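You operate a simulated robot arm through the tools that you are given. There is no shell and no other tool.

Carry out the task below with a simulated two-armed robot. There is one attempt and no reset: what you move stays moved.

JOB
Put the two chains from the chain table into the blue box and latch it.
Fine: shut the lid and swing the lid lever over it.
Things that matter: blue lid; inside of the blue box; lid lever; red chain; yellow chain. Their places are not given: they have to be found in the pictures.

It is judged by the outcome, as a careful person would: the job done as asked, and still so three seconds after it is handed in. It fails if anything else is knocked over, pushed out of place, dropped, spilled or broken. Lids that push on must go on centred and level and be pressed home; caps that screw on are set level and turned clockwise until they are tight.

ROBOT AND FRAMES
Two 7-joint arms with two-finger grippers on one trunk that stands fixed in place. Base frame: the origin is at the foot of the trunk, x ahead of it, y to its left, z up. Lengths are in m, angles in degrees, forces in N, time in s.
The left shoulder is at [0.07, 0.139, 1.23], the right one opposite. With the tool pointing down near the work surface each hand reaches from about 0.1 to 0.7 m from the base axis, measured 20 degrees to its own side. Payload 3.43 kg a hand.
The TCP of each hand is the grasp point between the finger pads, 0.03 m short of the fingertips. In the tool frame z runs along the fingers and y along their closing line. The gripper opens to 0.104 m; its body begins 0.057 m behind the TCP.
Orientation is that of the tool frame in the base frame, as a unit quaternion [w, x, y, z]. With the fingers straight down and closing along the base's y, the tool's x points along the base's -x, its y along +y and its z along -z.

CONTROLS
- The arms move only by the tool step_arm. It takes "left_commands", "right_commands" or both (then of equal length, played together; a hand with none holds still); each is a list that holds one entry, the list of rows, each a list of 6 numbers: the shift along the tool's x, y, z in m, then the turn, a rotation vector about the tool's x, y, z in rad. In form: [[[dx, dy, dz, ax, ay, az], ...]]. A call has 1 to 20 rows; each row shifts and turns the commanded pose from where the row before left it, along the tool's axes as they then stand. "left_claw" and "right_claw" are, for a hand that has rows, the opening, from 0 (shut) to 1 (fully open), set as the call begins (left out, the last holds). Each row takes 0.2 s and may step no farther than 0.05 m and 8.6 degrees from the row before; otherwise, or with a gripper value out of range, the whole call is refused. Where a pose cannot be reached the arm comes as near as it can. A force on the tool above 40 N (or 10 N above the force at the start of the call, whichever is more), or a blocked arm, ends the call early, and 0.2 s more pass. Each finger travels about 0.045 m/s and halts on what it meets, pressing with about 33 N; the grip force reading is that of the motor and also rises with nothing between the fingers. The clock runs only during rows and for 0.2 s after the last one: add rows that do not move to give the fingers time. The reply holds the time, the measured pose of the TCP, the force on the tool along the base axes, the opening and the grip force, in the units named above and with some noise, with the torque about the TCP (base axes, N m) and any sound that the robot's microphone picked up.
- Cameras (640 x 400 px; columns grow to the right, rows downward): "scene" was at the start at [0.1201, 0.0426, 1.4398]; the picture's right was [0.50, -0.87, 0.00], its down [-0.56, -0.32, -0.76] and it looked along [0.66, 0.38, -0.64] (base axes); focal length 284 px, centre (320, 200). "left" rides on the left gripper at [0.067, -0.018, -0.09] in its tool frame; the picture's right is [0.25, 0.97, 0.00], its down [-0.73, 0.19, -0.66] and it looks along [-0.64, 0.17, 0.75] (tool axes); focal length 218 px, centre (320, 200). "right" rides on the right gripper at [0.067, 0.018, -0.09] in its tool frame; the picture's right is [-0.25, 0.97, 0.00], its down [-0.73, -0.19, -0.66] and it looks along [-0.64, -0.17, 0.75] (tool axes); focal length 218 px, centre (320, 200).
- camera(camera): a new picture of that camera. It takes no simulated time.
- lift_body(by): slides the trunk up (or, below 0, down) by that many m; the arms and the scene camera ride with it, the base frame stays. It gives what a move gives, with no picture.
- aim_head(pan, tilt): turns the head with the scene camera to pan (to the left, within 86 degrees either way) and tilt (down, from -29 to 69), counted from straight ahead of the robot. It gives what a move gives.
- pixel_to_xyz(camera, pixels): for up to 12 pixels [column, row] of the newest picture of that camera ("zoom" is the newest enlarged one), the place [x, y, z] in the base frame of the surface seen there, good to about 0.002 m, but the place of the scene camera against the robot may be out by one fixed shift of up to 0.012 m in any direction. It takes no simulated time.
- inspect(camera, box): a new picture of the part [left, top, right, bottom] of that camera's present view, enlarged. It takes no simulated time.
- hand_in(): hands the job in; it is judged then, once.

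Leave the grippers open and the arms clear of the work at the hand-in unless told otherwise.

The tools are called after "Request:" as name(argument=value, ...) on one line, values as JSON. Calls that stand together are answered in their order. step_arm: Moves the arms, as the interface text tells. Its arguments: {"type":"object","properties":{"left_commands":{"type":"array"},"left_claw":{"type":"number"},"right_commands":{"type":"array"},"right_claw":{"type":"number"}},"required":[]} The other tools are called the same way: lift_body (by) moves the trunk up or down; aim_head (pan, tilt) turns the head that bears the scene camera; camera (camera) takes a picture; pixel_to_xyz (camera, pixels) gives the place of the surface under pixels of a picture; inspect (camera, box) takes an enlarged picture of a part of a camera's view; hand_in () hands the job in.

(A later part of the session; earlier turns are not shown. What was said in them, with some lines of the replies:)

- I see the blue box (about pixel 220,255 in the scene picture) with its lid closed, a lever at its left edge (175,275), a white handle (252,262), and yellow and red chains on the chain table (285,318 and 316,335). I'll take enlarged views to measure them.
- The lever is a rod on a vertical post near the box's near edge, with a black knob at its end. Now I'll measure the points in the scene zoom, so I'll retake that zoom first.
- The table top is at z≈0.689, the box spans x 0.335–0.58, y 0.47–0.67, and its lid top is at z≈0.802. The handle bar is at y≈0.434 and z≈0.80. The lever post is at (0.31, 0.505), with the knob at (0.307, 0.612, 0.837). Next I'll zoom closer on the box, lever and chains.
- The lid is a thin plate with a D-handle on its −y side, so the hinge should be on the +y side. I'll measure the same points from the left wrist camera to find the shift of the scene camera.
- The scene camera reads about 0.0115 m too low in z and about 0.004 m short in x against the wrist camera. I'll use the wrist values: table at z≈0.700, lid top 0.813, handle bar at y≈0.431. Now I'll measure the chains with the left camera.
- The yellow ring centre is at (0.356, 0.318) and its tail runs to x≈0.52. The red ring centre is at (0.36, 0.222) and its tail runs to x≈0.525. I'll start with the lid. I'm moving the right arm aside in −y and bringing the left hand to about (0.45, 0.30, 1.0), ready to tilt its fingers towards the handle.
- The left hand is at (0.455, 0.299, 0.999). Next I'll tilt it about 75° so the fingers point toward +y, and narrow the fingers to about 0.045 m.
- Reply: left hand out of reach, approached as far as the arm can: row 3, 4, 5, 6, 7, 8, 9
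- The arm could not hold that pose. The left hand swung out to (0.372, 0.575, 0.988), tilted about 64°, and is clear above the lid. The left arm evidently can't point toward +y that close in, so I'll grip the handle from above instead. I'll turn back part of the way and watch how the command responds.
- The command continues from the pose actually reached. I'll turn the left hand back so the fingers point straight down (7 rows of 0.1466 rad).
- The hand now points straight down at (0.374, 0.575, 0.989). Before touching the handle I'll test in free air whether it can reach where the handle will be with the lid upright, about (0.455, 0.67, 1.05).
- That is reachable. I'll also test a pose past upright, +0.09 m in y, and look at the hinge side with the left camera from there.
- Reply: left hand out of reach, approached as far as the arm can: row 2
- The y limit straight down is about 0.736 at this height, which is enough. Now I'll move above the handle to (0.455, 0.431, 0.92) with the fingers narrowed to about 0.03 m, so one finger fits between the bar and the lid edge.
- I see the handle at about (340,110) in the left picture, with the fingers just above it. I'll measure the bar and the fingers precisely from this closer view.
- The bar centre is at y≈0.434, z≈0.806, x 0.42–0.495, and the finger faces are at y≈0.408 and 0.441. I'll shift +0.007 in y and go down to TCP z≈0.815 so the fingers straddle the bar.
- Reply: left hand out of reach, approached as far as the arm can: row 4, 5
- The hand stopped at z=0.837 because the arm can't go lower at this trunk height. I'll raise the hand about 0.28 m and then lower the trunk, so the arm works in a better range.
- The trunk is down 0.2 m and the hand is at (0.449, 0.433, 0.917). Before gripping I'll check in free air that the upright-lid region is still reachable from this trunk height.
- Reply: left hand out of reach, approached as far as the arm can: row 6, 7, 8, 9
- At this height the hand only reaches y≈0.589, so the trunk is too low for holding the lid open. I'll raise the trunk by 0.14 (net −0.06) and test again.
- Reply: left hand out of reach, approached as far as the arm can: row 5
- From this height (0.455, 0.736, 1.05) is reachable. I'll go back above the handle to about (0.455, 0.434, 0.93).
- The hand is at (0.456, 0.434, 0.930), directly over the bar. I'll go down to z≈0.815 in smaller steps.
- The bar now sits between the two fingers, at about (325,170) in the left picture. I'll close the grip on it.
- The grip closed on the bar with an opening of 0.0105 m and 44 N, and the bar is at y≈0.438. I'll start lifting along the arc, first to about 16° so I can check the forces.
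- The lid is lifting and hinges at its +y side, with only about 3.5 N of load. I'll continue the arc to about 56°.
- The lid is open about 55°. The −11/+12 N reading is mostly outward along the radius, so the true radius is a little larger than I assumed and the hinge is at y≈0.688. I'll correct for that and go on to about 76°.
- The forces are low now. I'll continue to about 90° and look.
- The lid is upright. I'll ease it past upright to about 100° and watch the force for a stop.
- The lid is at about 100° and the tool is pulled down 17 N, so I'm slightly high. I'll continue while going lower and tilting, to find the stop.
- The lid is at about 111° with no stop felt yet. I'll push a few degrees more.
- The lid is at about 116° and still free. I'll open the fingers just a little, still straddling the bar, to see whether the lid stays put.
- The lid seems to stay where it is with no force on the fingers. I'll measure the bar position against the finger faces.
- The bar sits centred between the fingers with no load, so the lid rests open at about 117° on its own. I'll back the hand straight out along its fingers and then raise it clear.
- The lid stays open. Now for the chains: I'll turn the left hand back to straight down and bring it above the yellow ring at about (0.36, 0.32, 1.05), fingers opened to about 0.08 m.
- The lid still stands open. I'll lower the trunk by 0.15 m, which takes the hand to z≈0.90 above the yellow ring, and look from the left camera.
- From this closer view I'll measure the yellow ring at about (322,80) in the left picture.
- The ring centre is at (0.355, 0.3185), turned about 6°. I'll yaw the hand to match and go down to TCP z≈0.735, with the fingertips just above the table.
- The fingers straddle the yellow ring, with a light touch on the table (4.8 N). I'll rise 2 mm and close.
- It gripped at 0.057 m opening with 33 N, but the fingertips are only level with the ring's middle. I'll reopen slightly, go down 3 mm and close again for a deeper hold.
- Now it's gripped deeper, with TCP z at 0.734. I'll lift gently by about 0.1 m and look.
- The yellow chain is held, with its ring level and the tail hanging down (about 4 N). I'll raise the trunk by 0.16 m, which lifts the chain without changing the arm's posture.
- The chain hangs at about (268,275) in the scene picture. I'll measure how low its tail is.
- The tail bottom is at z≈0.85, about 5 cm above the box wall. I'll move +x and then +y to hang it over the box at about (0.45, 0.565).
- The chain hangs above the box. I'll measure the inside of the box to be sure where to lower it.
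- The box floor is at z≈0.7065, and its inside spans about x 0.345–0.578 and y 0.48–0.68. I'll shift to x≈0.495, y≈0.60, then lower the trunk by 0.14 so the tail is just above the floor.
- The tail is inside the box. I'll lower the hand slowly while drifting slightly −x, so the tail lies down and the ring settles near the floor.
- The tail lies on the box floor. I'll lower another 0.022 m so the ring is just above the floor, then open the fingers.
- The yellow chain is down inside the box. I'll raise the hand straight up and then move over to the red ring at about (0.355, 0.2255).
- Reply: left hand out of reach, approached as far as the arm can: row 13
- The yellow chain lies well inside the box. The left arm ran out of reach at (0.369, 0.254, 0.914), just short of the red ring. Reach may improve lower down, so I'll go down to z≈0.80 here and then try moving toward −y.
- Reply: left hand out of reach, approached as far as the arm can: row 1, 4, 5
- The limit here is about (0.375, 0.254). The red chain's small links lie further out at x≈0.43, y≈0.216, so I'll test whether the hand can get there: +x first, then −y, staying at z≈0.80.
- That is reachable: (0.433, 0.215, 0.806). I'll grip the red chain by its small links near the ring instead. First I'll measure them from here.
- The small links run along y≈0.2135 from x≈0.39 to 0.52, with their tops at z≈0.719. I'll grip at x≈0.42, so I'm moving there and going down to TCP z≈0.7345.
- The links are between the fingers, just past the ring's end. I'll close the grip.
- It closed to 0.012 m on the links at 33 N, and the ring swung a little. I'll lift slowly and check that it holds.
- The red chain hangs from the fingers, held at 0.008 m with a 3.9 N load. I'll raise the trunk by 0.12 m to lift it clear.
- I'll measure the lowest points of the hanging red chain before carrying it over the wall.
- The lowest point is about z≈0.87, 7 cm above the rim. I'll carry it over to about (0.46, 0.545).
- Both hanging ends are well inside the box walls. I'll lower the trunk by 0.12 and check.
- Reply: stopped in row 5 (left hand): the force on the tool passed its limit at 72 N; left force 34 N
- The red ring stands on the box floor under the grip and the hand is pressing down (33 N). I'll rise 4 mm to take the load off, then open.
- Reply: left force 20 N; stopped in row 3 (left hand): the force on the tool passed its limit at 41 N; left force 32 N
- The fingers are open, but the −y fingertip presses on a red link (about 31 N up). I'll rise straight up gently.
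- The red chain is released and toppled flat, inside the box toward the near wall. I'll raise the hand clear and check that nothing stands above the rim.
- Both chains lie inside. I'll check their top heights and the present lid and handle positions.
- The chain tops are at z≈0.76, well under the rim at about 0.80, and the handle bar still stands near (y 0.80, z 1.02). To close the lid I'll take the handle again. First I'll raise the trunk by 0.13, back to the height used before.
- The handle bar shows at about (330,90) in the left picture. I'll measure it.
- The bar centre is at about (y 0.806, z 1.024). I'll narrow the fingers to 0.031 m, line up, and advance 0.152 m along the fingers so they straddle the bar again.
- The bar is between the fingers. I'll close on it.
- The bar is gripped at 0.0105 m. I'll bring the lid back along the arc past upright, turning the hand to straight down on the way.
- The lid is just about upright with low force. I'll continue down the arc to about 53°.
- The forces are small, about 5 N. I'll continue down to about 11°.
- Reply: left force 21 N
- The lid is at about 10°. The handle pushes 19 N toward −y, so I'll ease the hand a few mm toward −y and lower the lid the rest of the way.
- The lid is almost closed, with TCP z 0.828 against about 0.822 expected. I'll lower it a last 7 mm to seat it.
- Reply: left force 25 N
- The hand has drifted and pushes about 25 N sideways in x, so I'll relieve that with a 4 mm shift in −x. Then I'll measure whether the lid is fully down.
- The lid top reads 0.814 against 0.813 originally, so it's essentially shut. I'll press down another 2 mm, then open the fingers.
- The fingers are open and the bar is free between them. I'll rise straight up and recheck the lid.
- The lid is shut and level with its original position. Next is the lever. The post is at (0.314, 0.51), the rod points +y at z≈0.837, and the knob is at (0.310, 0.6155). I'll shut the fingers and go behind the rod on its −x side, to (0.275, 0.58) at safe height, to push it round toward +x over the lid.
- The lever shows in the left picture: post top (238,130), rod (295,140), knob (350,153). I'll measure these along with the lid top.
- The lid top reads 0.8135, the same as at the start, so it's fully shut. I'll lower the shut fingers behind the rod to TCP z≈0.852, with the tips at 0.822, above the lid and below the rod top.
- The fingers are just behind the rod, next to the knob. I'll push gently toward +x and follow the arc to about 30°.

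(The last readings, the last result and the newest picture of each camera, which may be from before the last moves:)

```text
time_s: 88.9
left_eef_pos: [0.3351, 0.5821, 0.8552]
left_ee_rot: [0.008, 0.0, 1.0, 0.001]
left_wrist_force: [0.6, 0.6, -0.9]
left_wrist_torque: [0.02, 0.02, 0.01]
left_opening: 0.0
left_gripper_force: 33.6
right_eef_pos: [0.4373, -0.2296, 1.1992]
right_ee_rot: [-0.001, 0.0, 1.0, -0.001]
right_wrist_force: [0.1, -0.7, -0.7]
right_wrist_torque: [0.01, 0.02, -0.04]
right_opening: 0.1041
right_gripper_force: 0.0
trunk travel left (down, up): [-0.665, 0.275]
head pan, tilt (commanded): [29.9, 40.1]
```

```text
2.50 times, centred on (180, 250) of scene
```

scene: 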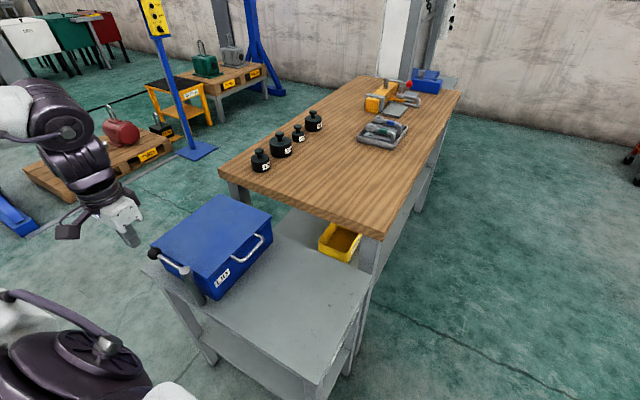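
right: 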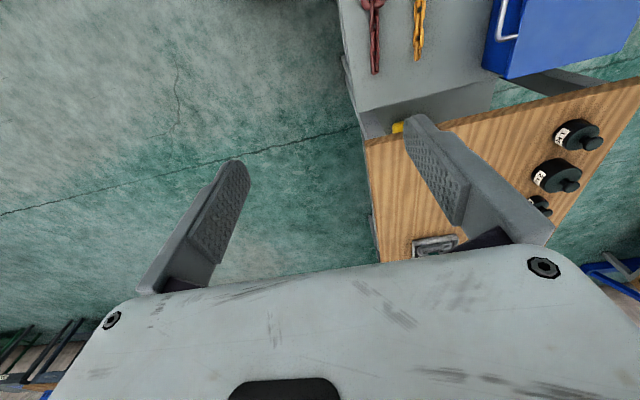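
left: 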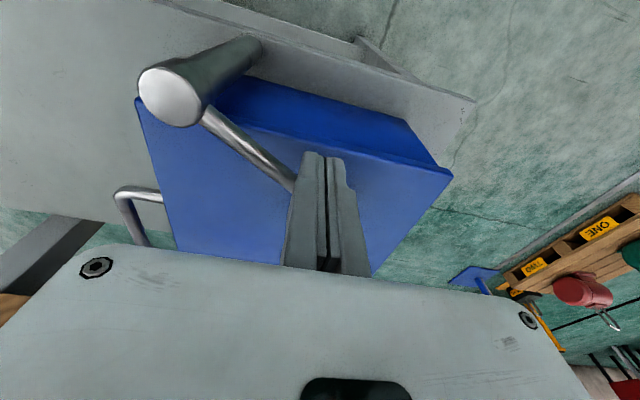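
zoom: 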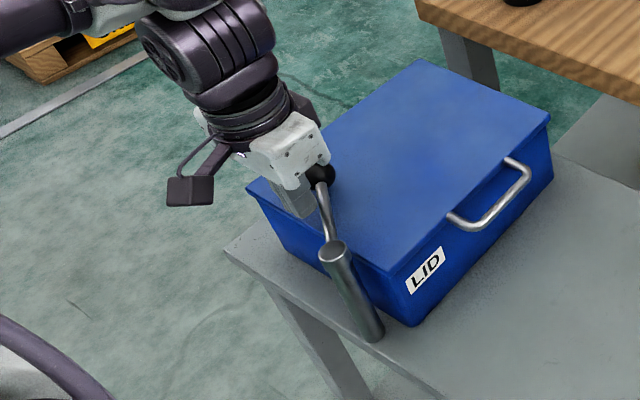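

The lever is swinging over the lid easily. I'll follow the arc to about 75°.

Request:
step_arm(left_commands=[[[-0.009, -0.0044, 0, 0, 0, 0], [-0.009, -0.0044, 0, 0, 0, 0], [-0.0077, -0.0065, 0, 0, 0, 0], [-0.0077, -0.0065, 0, 0, 0, 0], [-0.0057, -0.0083, 0, 0, 0, 0], [-0.0057, -0.0083, 0, 0, 0, 0]]])

Request:
camera(camera="left")

Request:
inspect(camera="scene", box=[80, 170, 280, 330])

```text
time_s: 90.3
left_eef_pos: [0.3804, 0.5432, 0.8555]
left_ee_rot: [0.007, -0.001, 1.0, 0.002]
left_wrist_force: [-0.3, 0.2, -0.1]
left_wrist_torque: [-0.02, 0.03, -0.02]
left_opening: 0.0
left_gripper_force: 32.3
right_eef_pos: [0.4362, -0.2294, 1.2003]
right_ee_rot: [0.0, -0.001, 1.0, 0.0]
right_wrist_force: [0.4, -0.1, -0.5]
right_wrist_torque: [0.01, 0.02, -0.01]
right_opening: 0.1038
right_gripper_force: 0.0
trunk travel left (down, up): [-0.665, 0.275]
head pan, tilt (commanded): [29.9, 40.1]
```

```text
taken
```

left: 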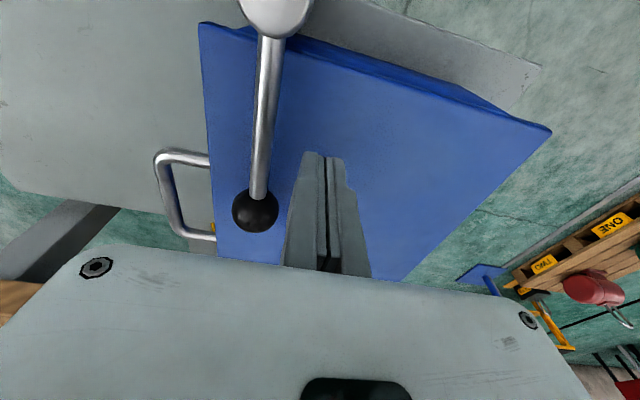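

```text
2.50 times, centred on (180, 250) of scene
```

zoom: 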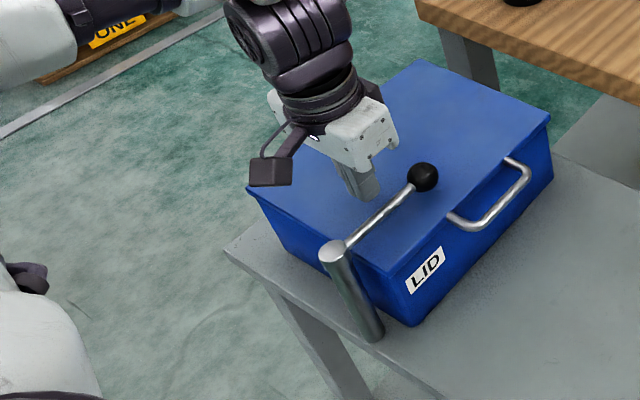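

The lever lies over the lid now. I'll measure the knob and rod to get its angle.

Request:
pixel_to_xyz(camera="left", pixels=[[275, 12], [270, 60], [265, 110], [260, 160], [256, 208], [310, 190], [240, 120]])

```text
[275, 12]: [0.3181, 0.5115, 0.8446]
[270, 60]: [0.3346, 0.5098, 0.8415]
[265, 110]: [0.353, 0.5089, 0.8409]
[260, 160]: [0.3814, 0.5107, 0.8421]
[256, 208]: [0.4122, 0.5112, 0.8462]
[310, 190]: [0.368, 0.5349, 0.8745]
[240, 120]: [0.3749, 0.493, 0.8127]
```

The rod now points straight along +x, with y≈0.511 along its whole length, so it's at about 90° across the lid. I'll nudge gently toward −y to see whether it's resting at its stop.

Request:
step_arm(left_commands=[[[0, -0.006, 0, 0, 0, 0], [0, -0.004, 0, 0, 0, 0], [0, -0.003, 0, 0, 0, 0]]])

Request:
camera(camera="left")

Request:
pixel_to_xyz(camera="left", pixels=[[275, 12], [270, 60], [265, 110], [260, 160], [256, 208]])

```text
time_s: 91.1
left_eef_pos: [0.3789, 0.5314, 0.8554]
left_ee_rot: [0.007, 0.0, 1.0, 0.001]
left_wrist_force: [0.9, 0.4, -0.2]
left_wrist_torque: [-0.01, -0.03, 0.03]
left_opening: 0.0
left_gripper_force: 33.4
right_eef_pos: [0.4375, -0.2293, 1.201]
right_ee_rot: [0.0, 0.0, 1.0, 0.0]
right_wrist_force: [0.8, 0.6, 0.1]
right_wrist_torque: [0.01, 0.0, -0.02]
right_opening: 0.1041
right_gripper_force: 0.1
trunk travel left (down, up): [-0.665, 0.275]
head pan, tilt (commanded): [29.9, 40.1]
```

```text
taken
```

left: 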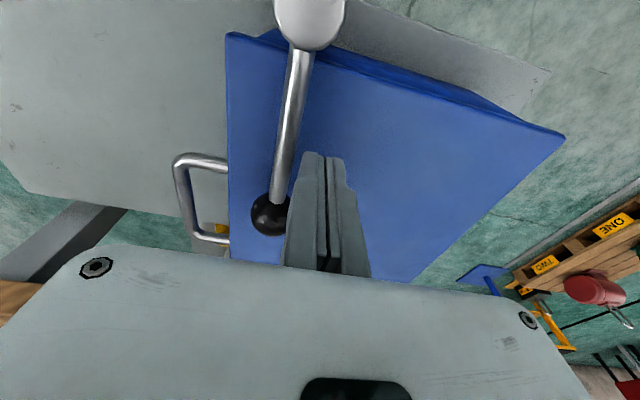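

```text
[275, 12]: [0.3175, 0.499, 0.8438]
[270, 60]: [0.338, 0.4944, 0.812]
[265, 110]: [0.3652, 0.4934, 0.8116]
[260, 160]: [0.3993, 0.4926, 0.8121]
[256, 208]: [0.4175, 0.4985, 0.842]
```

I'll measure the rod again at its new picture positions.

Request:
pixel_to_xyz(camera="left", pixels=[[308, 18], [298, 65], [291, 110], [284, 155], [270, 210], [278, 190]])

```text
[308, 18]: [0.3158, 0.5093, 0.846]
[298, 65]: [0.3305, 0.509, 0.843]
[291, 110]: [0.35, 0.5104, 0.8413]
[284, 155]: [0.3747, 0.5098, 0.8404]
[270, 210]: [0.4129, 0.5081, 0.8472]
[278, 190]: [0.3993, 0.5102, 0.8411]
```

The rod hasn't moved (y≈0.510), and the finger is just short of touching it. I'll nudge a few more mm to feel for the stop.

Request:
step_arm(left_commands=[[[0, -0.003, 0, 0, 0, 0], [0, -0.002, 0, 0, 0, 0], [0, -0.002, 0, 0, 0, 0]]])

Request:
camera(camera="left")

```text
time_s: 91.9
left_eef_pos: [0.3809, 0.5257, 0.8546]
left_ee_rot: [0.008, -0.002, 1.0, 0.002]
left_wrist_force: [1.1, 8.3, 5.8]
left_wrist_torque: [0.13, -0.01, 0.0]
left_opening: 0.0
left_gripper_force: 33.1
right_eef_pos: [0.4374, -0.2288, 1.2009]
right_ee_rot: [0.0, 0.0, 1.0, -0.001]
right_wrist_force: [-0.2, 0.7, 0.1]
right_wrist_torque: [0.0, 0.0, 0.01]
right_opening: 0.1038
right_gripper_force: 0.1
trunk travel left (down, up): [-0.665, 0.275]
head pan, tilt (commanded): [29.9, 40.1]
```

```text
taken
```

left: 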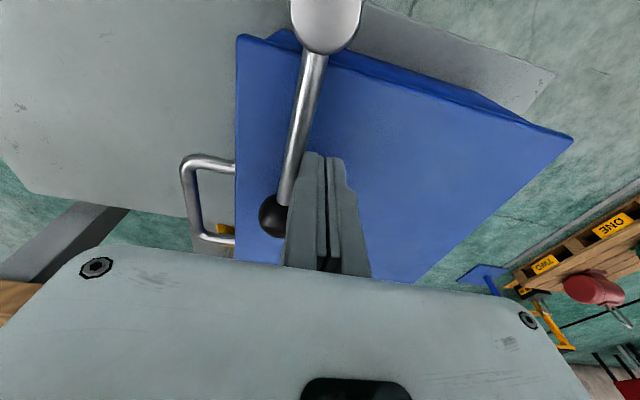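

The finger meets firm resistance (8 N), so the lever is at its stop, square across the lid. I'll back off in +y, rise clear, and then open the gripper.

Request:
step_arm(left_commands=[[[0, 0.012, 0, 0, 0, 0], [0, 0.012, -0.005, 0, 0, 0], [0, 0, -0.035, 0, 0, 0], [0, 0, -0.045, 0, 0, 0], [0, 0, -0.045, 0, 0, 0], [0, 0, -0.045, 0, 0, 0], [0, 0, -0.045, 0, 0, 0], [0, 0, -0.045, 0, 0, 0]]])

Request:
step_arm(left_commands=[[[0.03, -0.03, 0, 0, 0, 0], [0.03, -0.03, 0, 0, 0, 0], [0.02, -0.03, 0, 0, 0, 0], [0, -0.03, 0, 0, 0, 0], [0, 0, 0, 0, 0, 0], [0, 0, 0, 0, 0, 0]]], left_claw=1.0)

Request:
camera(camera="scene")

Request:
camera(camera="left")

```text
time_s: 93.7
left_eef_pos: [0.463, 0.5206, 1.0522]
left_ee_rot: [0.007, -0.001, 1.0, 0.002]
left_wrist_force: [0.0, 0.1, -0.1]
left_wrist_torque: [0.0, 0.02, 0.05]
left_opening: 0.0
left_gripper_force: 32.2
left hand out of reach, approached as far as the arm can: row 5, 6, 7, 8
right_eef_pos: [0.4379, -0.2314, 1.199]
right_ee_rot: [-0.001, 0.0, 1.0, 0.001]
right_wrist_force: [0.1, -0.4, -0.2]
right_wrist_torque: [0.02, -0.02, -0.01]
right_opening: 0.104
right_gripper_force: 0.0
trunk travel left (down, up): [-0.665, 0.275]
head pan, tilt (commanded): [29.9, 40.1]
```

```text
time_s: 95.1
left_eef_pos: [0.3896, 0.3952, 1.043]
left_ee_rot: [0.007, 0.0, 1.0, 0.0]
left_wrist_force: [0.6, -0.1, 0.9]
left_wrist_torque: [0.01, 0.0, -0.01]
left_opening: 0.104
left_gripper_force: 0.1
left hand out of reach, approached as far as the arm can: row 1, 2
right_eef_pos: [0.4371, -0.2304, 1.2005]
right_ee_rot: [0.0, -0.001, 1.0, 0.001]
right_wrist_force: [-0.8, -0.1, 0.0]
right_wrist_torque: [0.0, 0.01, 0.01]
right_opening: 0.1041
right_gripper_force: 0.1
trunk travel left (down, up): [-0.665, 0.275]
head pan, tilt (commanded): [29.9, 40.1]
```

```text
taken
```

scene: 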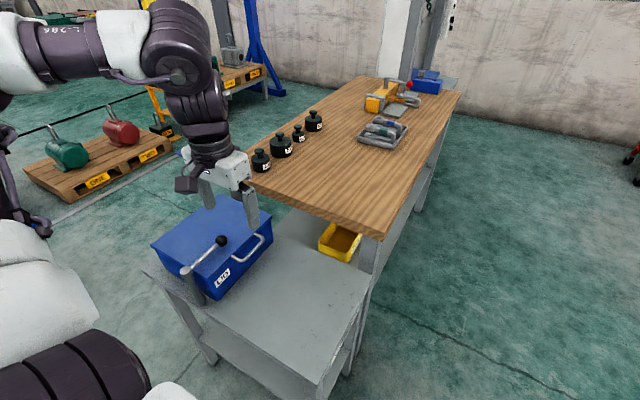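

```text
taken
```

left: 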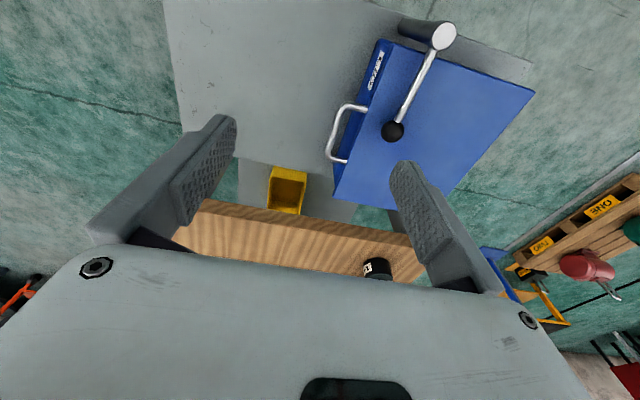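

The lid is shut, the lever lies across it, and the gripper is open. I'll raise the trunk to bring the arm further clear, then check the final state once more.

Request:
lift_body(by=0.15)

Request:
camera(camera="left")

Request:
inspect(camera="left", box=[300, 10, 500, 220])

Request:
camera(camera="scene")

```text
time_s: 96.9
left_eef_pos: [0.3892, 0.3956, 1.1925]
left_ee_rot: [0.007, -0.001, 1.0, 0.001]
left_wrist_force: [0.8, 0.0, 0.0]
left_wrist_torque: [0.01, 0.01, -0.04]
left_opening: 0.1042
left_gripper_force: 0.1
right_eef_pos: [0.4368, -0.2308, 1.3514]
right_ee_rot: [0.0, 0.0, 1.0, 0.0]
right_wrist_force: [-0.5, 0.1, -0.5]
right_wrist_torque: [0.01, 0.03, -0.01]
right_opening: 0.1042
right_gripper_force: 0.0
trunk travel left (down, up): [-0.815, 0.125]
head pan, tilt (commanded): [29.9, 40.1]
```

```text
taken
```

left: 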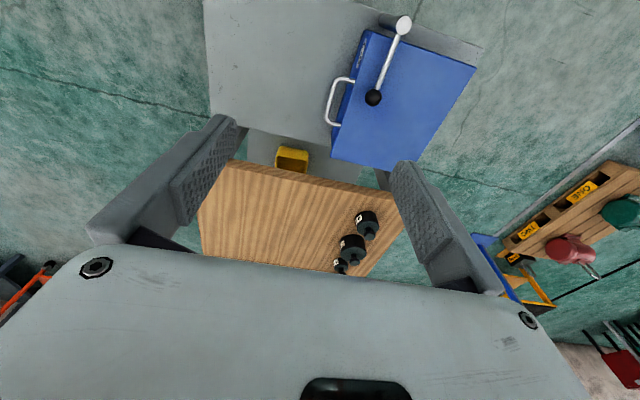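

```text
1.90 times, centred on (400, 115) of left
```

zoom: 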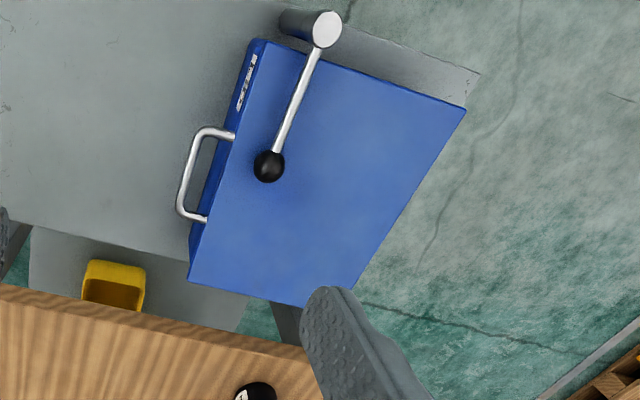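

```text
taken
```

scene: 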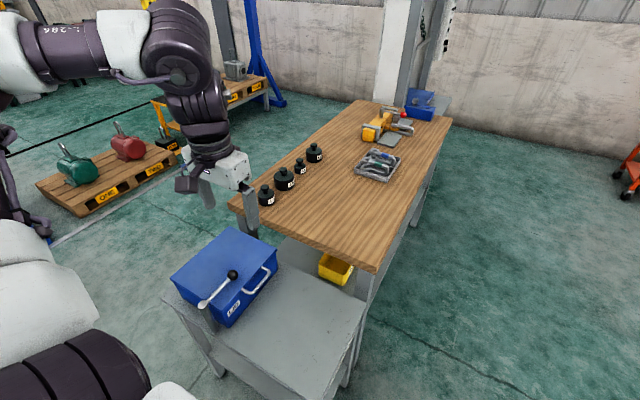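

I'll confirm that the lid is level and the lever is over it, with a few final points.

Request:
pixel_to_xyz(camera="left", pixels=[[365, 45], [340, 140], [410, 150], [465, 75], [420, 100], [373, 98], [388, 62], [403, 25], [330, 100]])

```text
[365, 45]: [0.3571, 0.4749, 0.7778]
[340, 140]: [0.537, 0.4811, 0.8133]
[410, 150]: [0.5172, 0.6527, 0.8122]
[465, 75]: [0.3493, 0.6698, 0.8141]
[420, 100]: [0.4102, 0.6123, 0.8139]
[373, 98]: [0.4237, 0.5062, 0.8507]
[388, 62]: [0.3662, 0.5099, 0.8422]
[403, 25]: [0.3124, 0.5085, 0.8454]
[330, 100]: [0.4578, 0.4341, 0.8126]
```

The lid is level at z≈0.813 everywhere, as at the start. The lever rod lies across it with the knob at (0.42, 0.508). Both chains are inside, nothing else has moved, and the grippers are open and clear, so I'm handing in.

Request:
hand_in()

```text
The job is handed in.
```

Both chains are in the blue box, the lid is shut, and the lever is swung across it. I handed the job in, but haven't seen the judge's result.

- **Chains:** the yellow and red chains both lie inside, with their tops at about z 0.76 m, below the rim at about 0.80 m.
- **Lid:** it reads level at about 0.813 m, the same height as before I opened it.
- **Lever:** it is at its stop, about 90° from where it started, with the knob over the lid.
- **Handling:** while I was lowering the red chain, its ring stood on the box floor and the force reached 72 N, which stopped the move. I backed off and released it, and it toppled flat inside the box.
- **Surroundings:** in the final pictures nothing else looked moved. Both grippers are open and the arms are clear.
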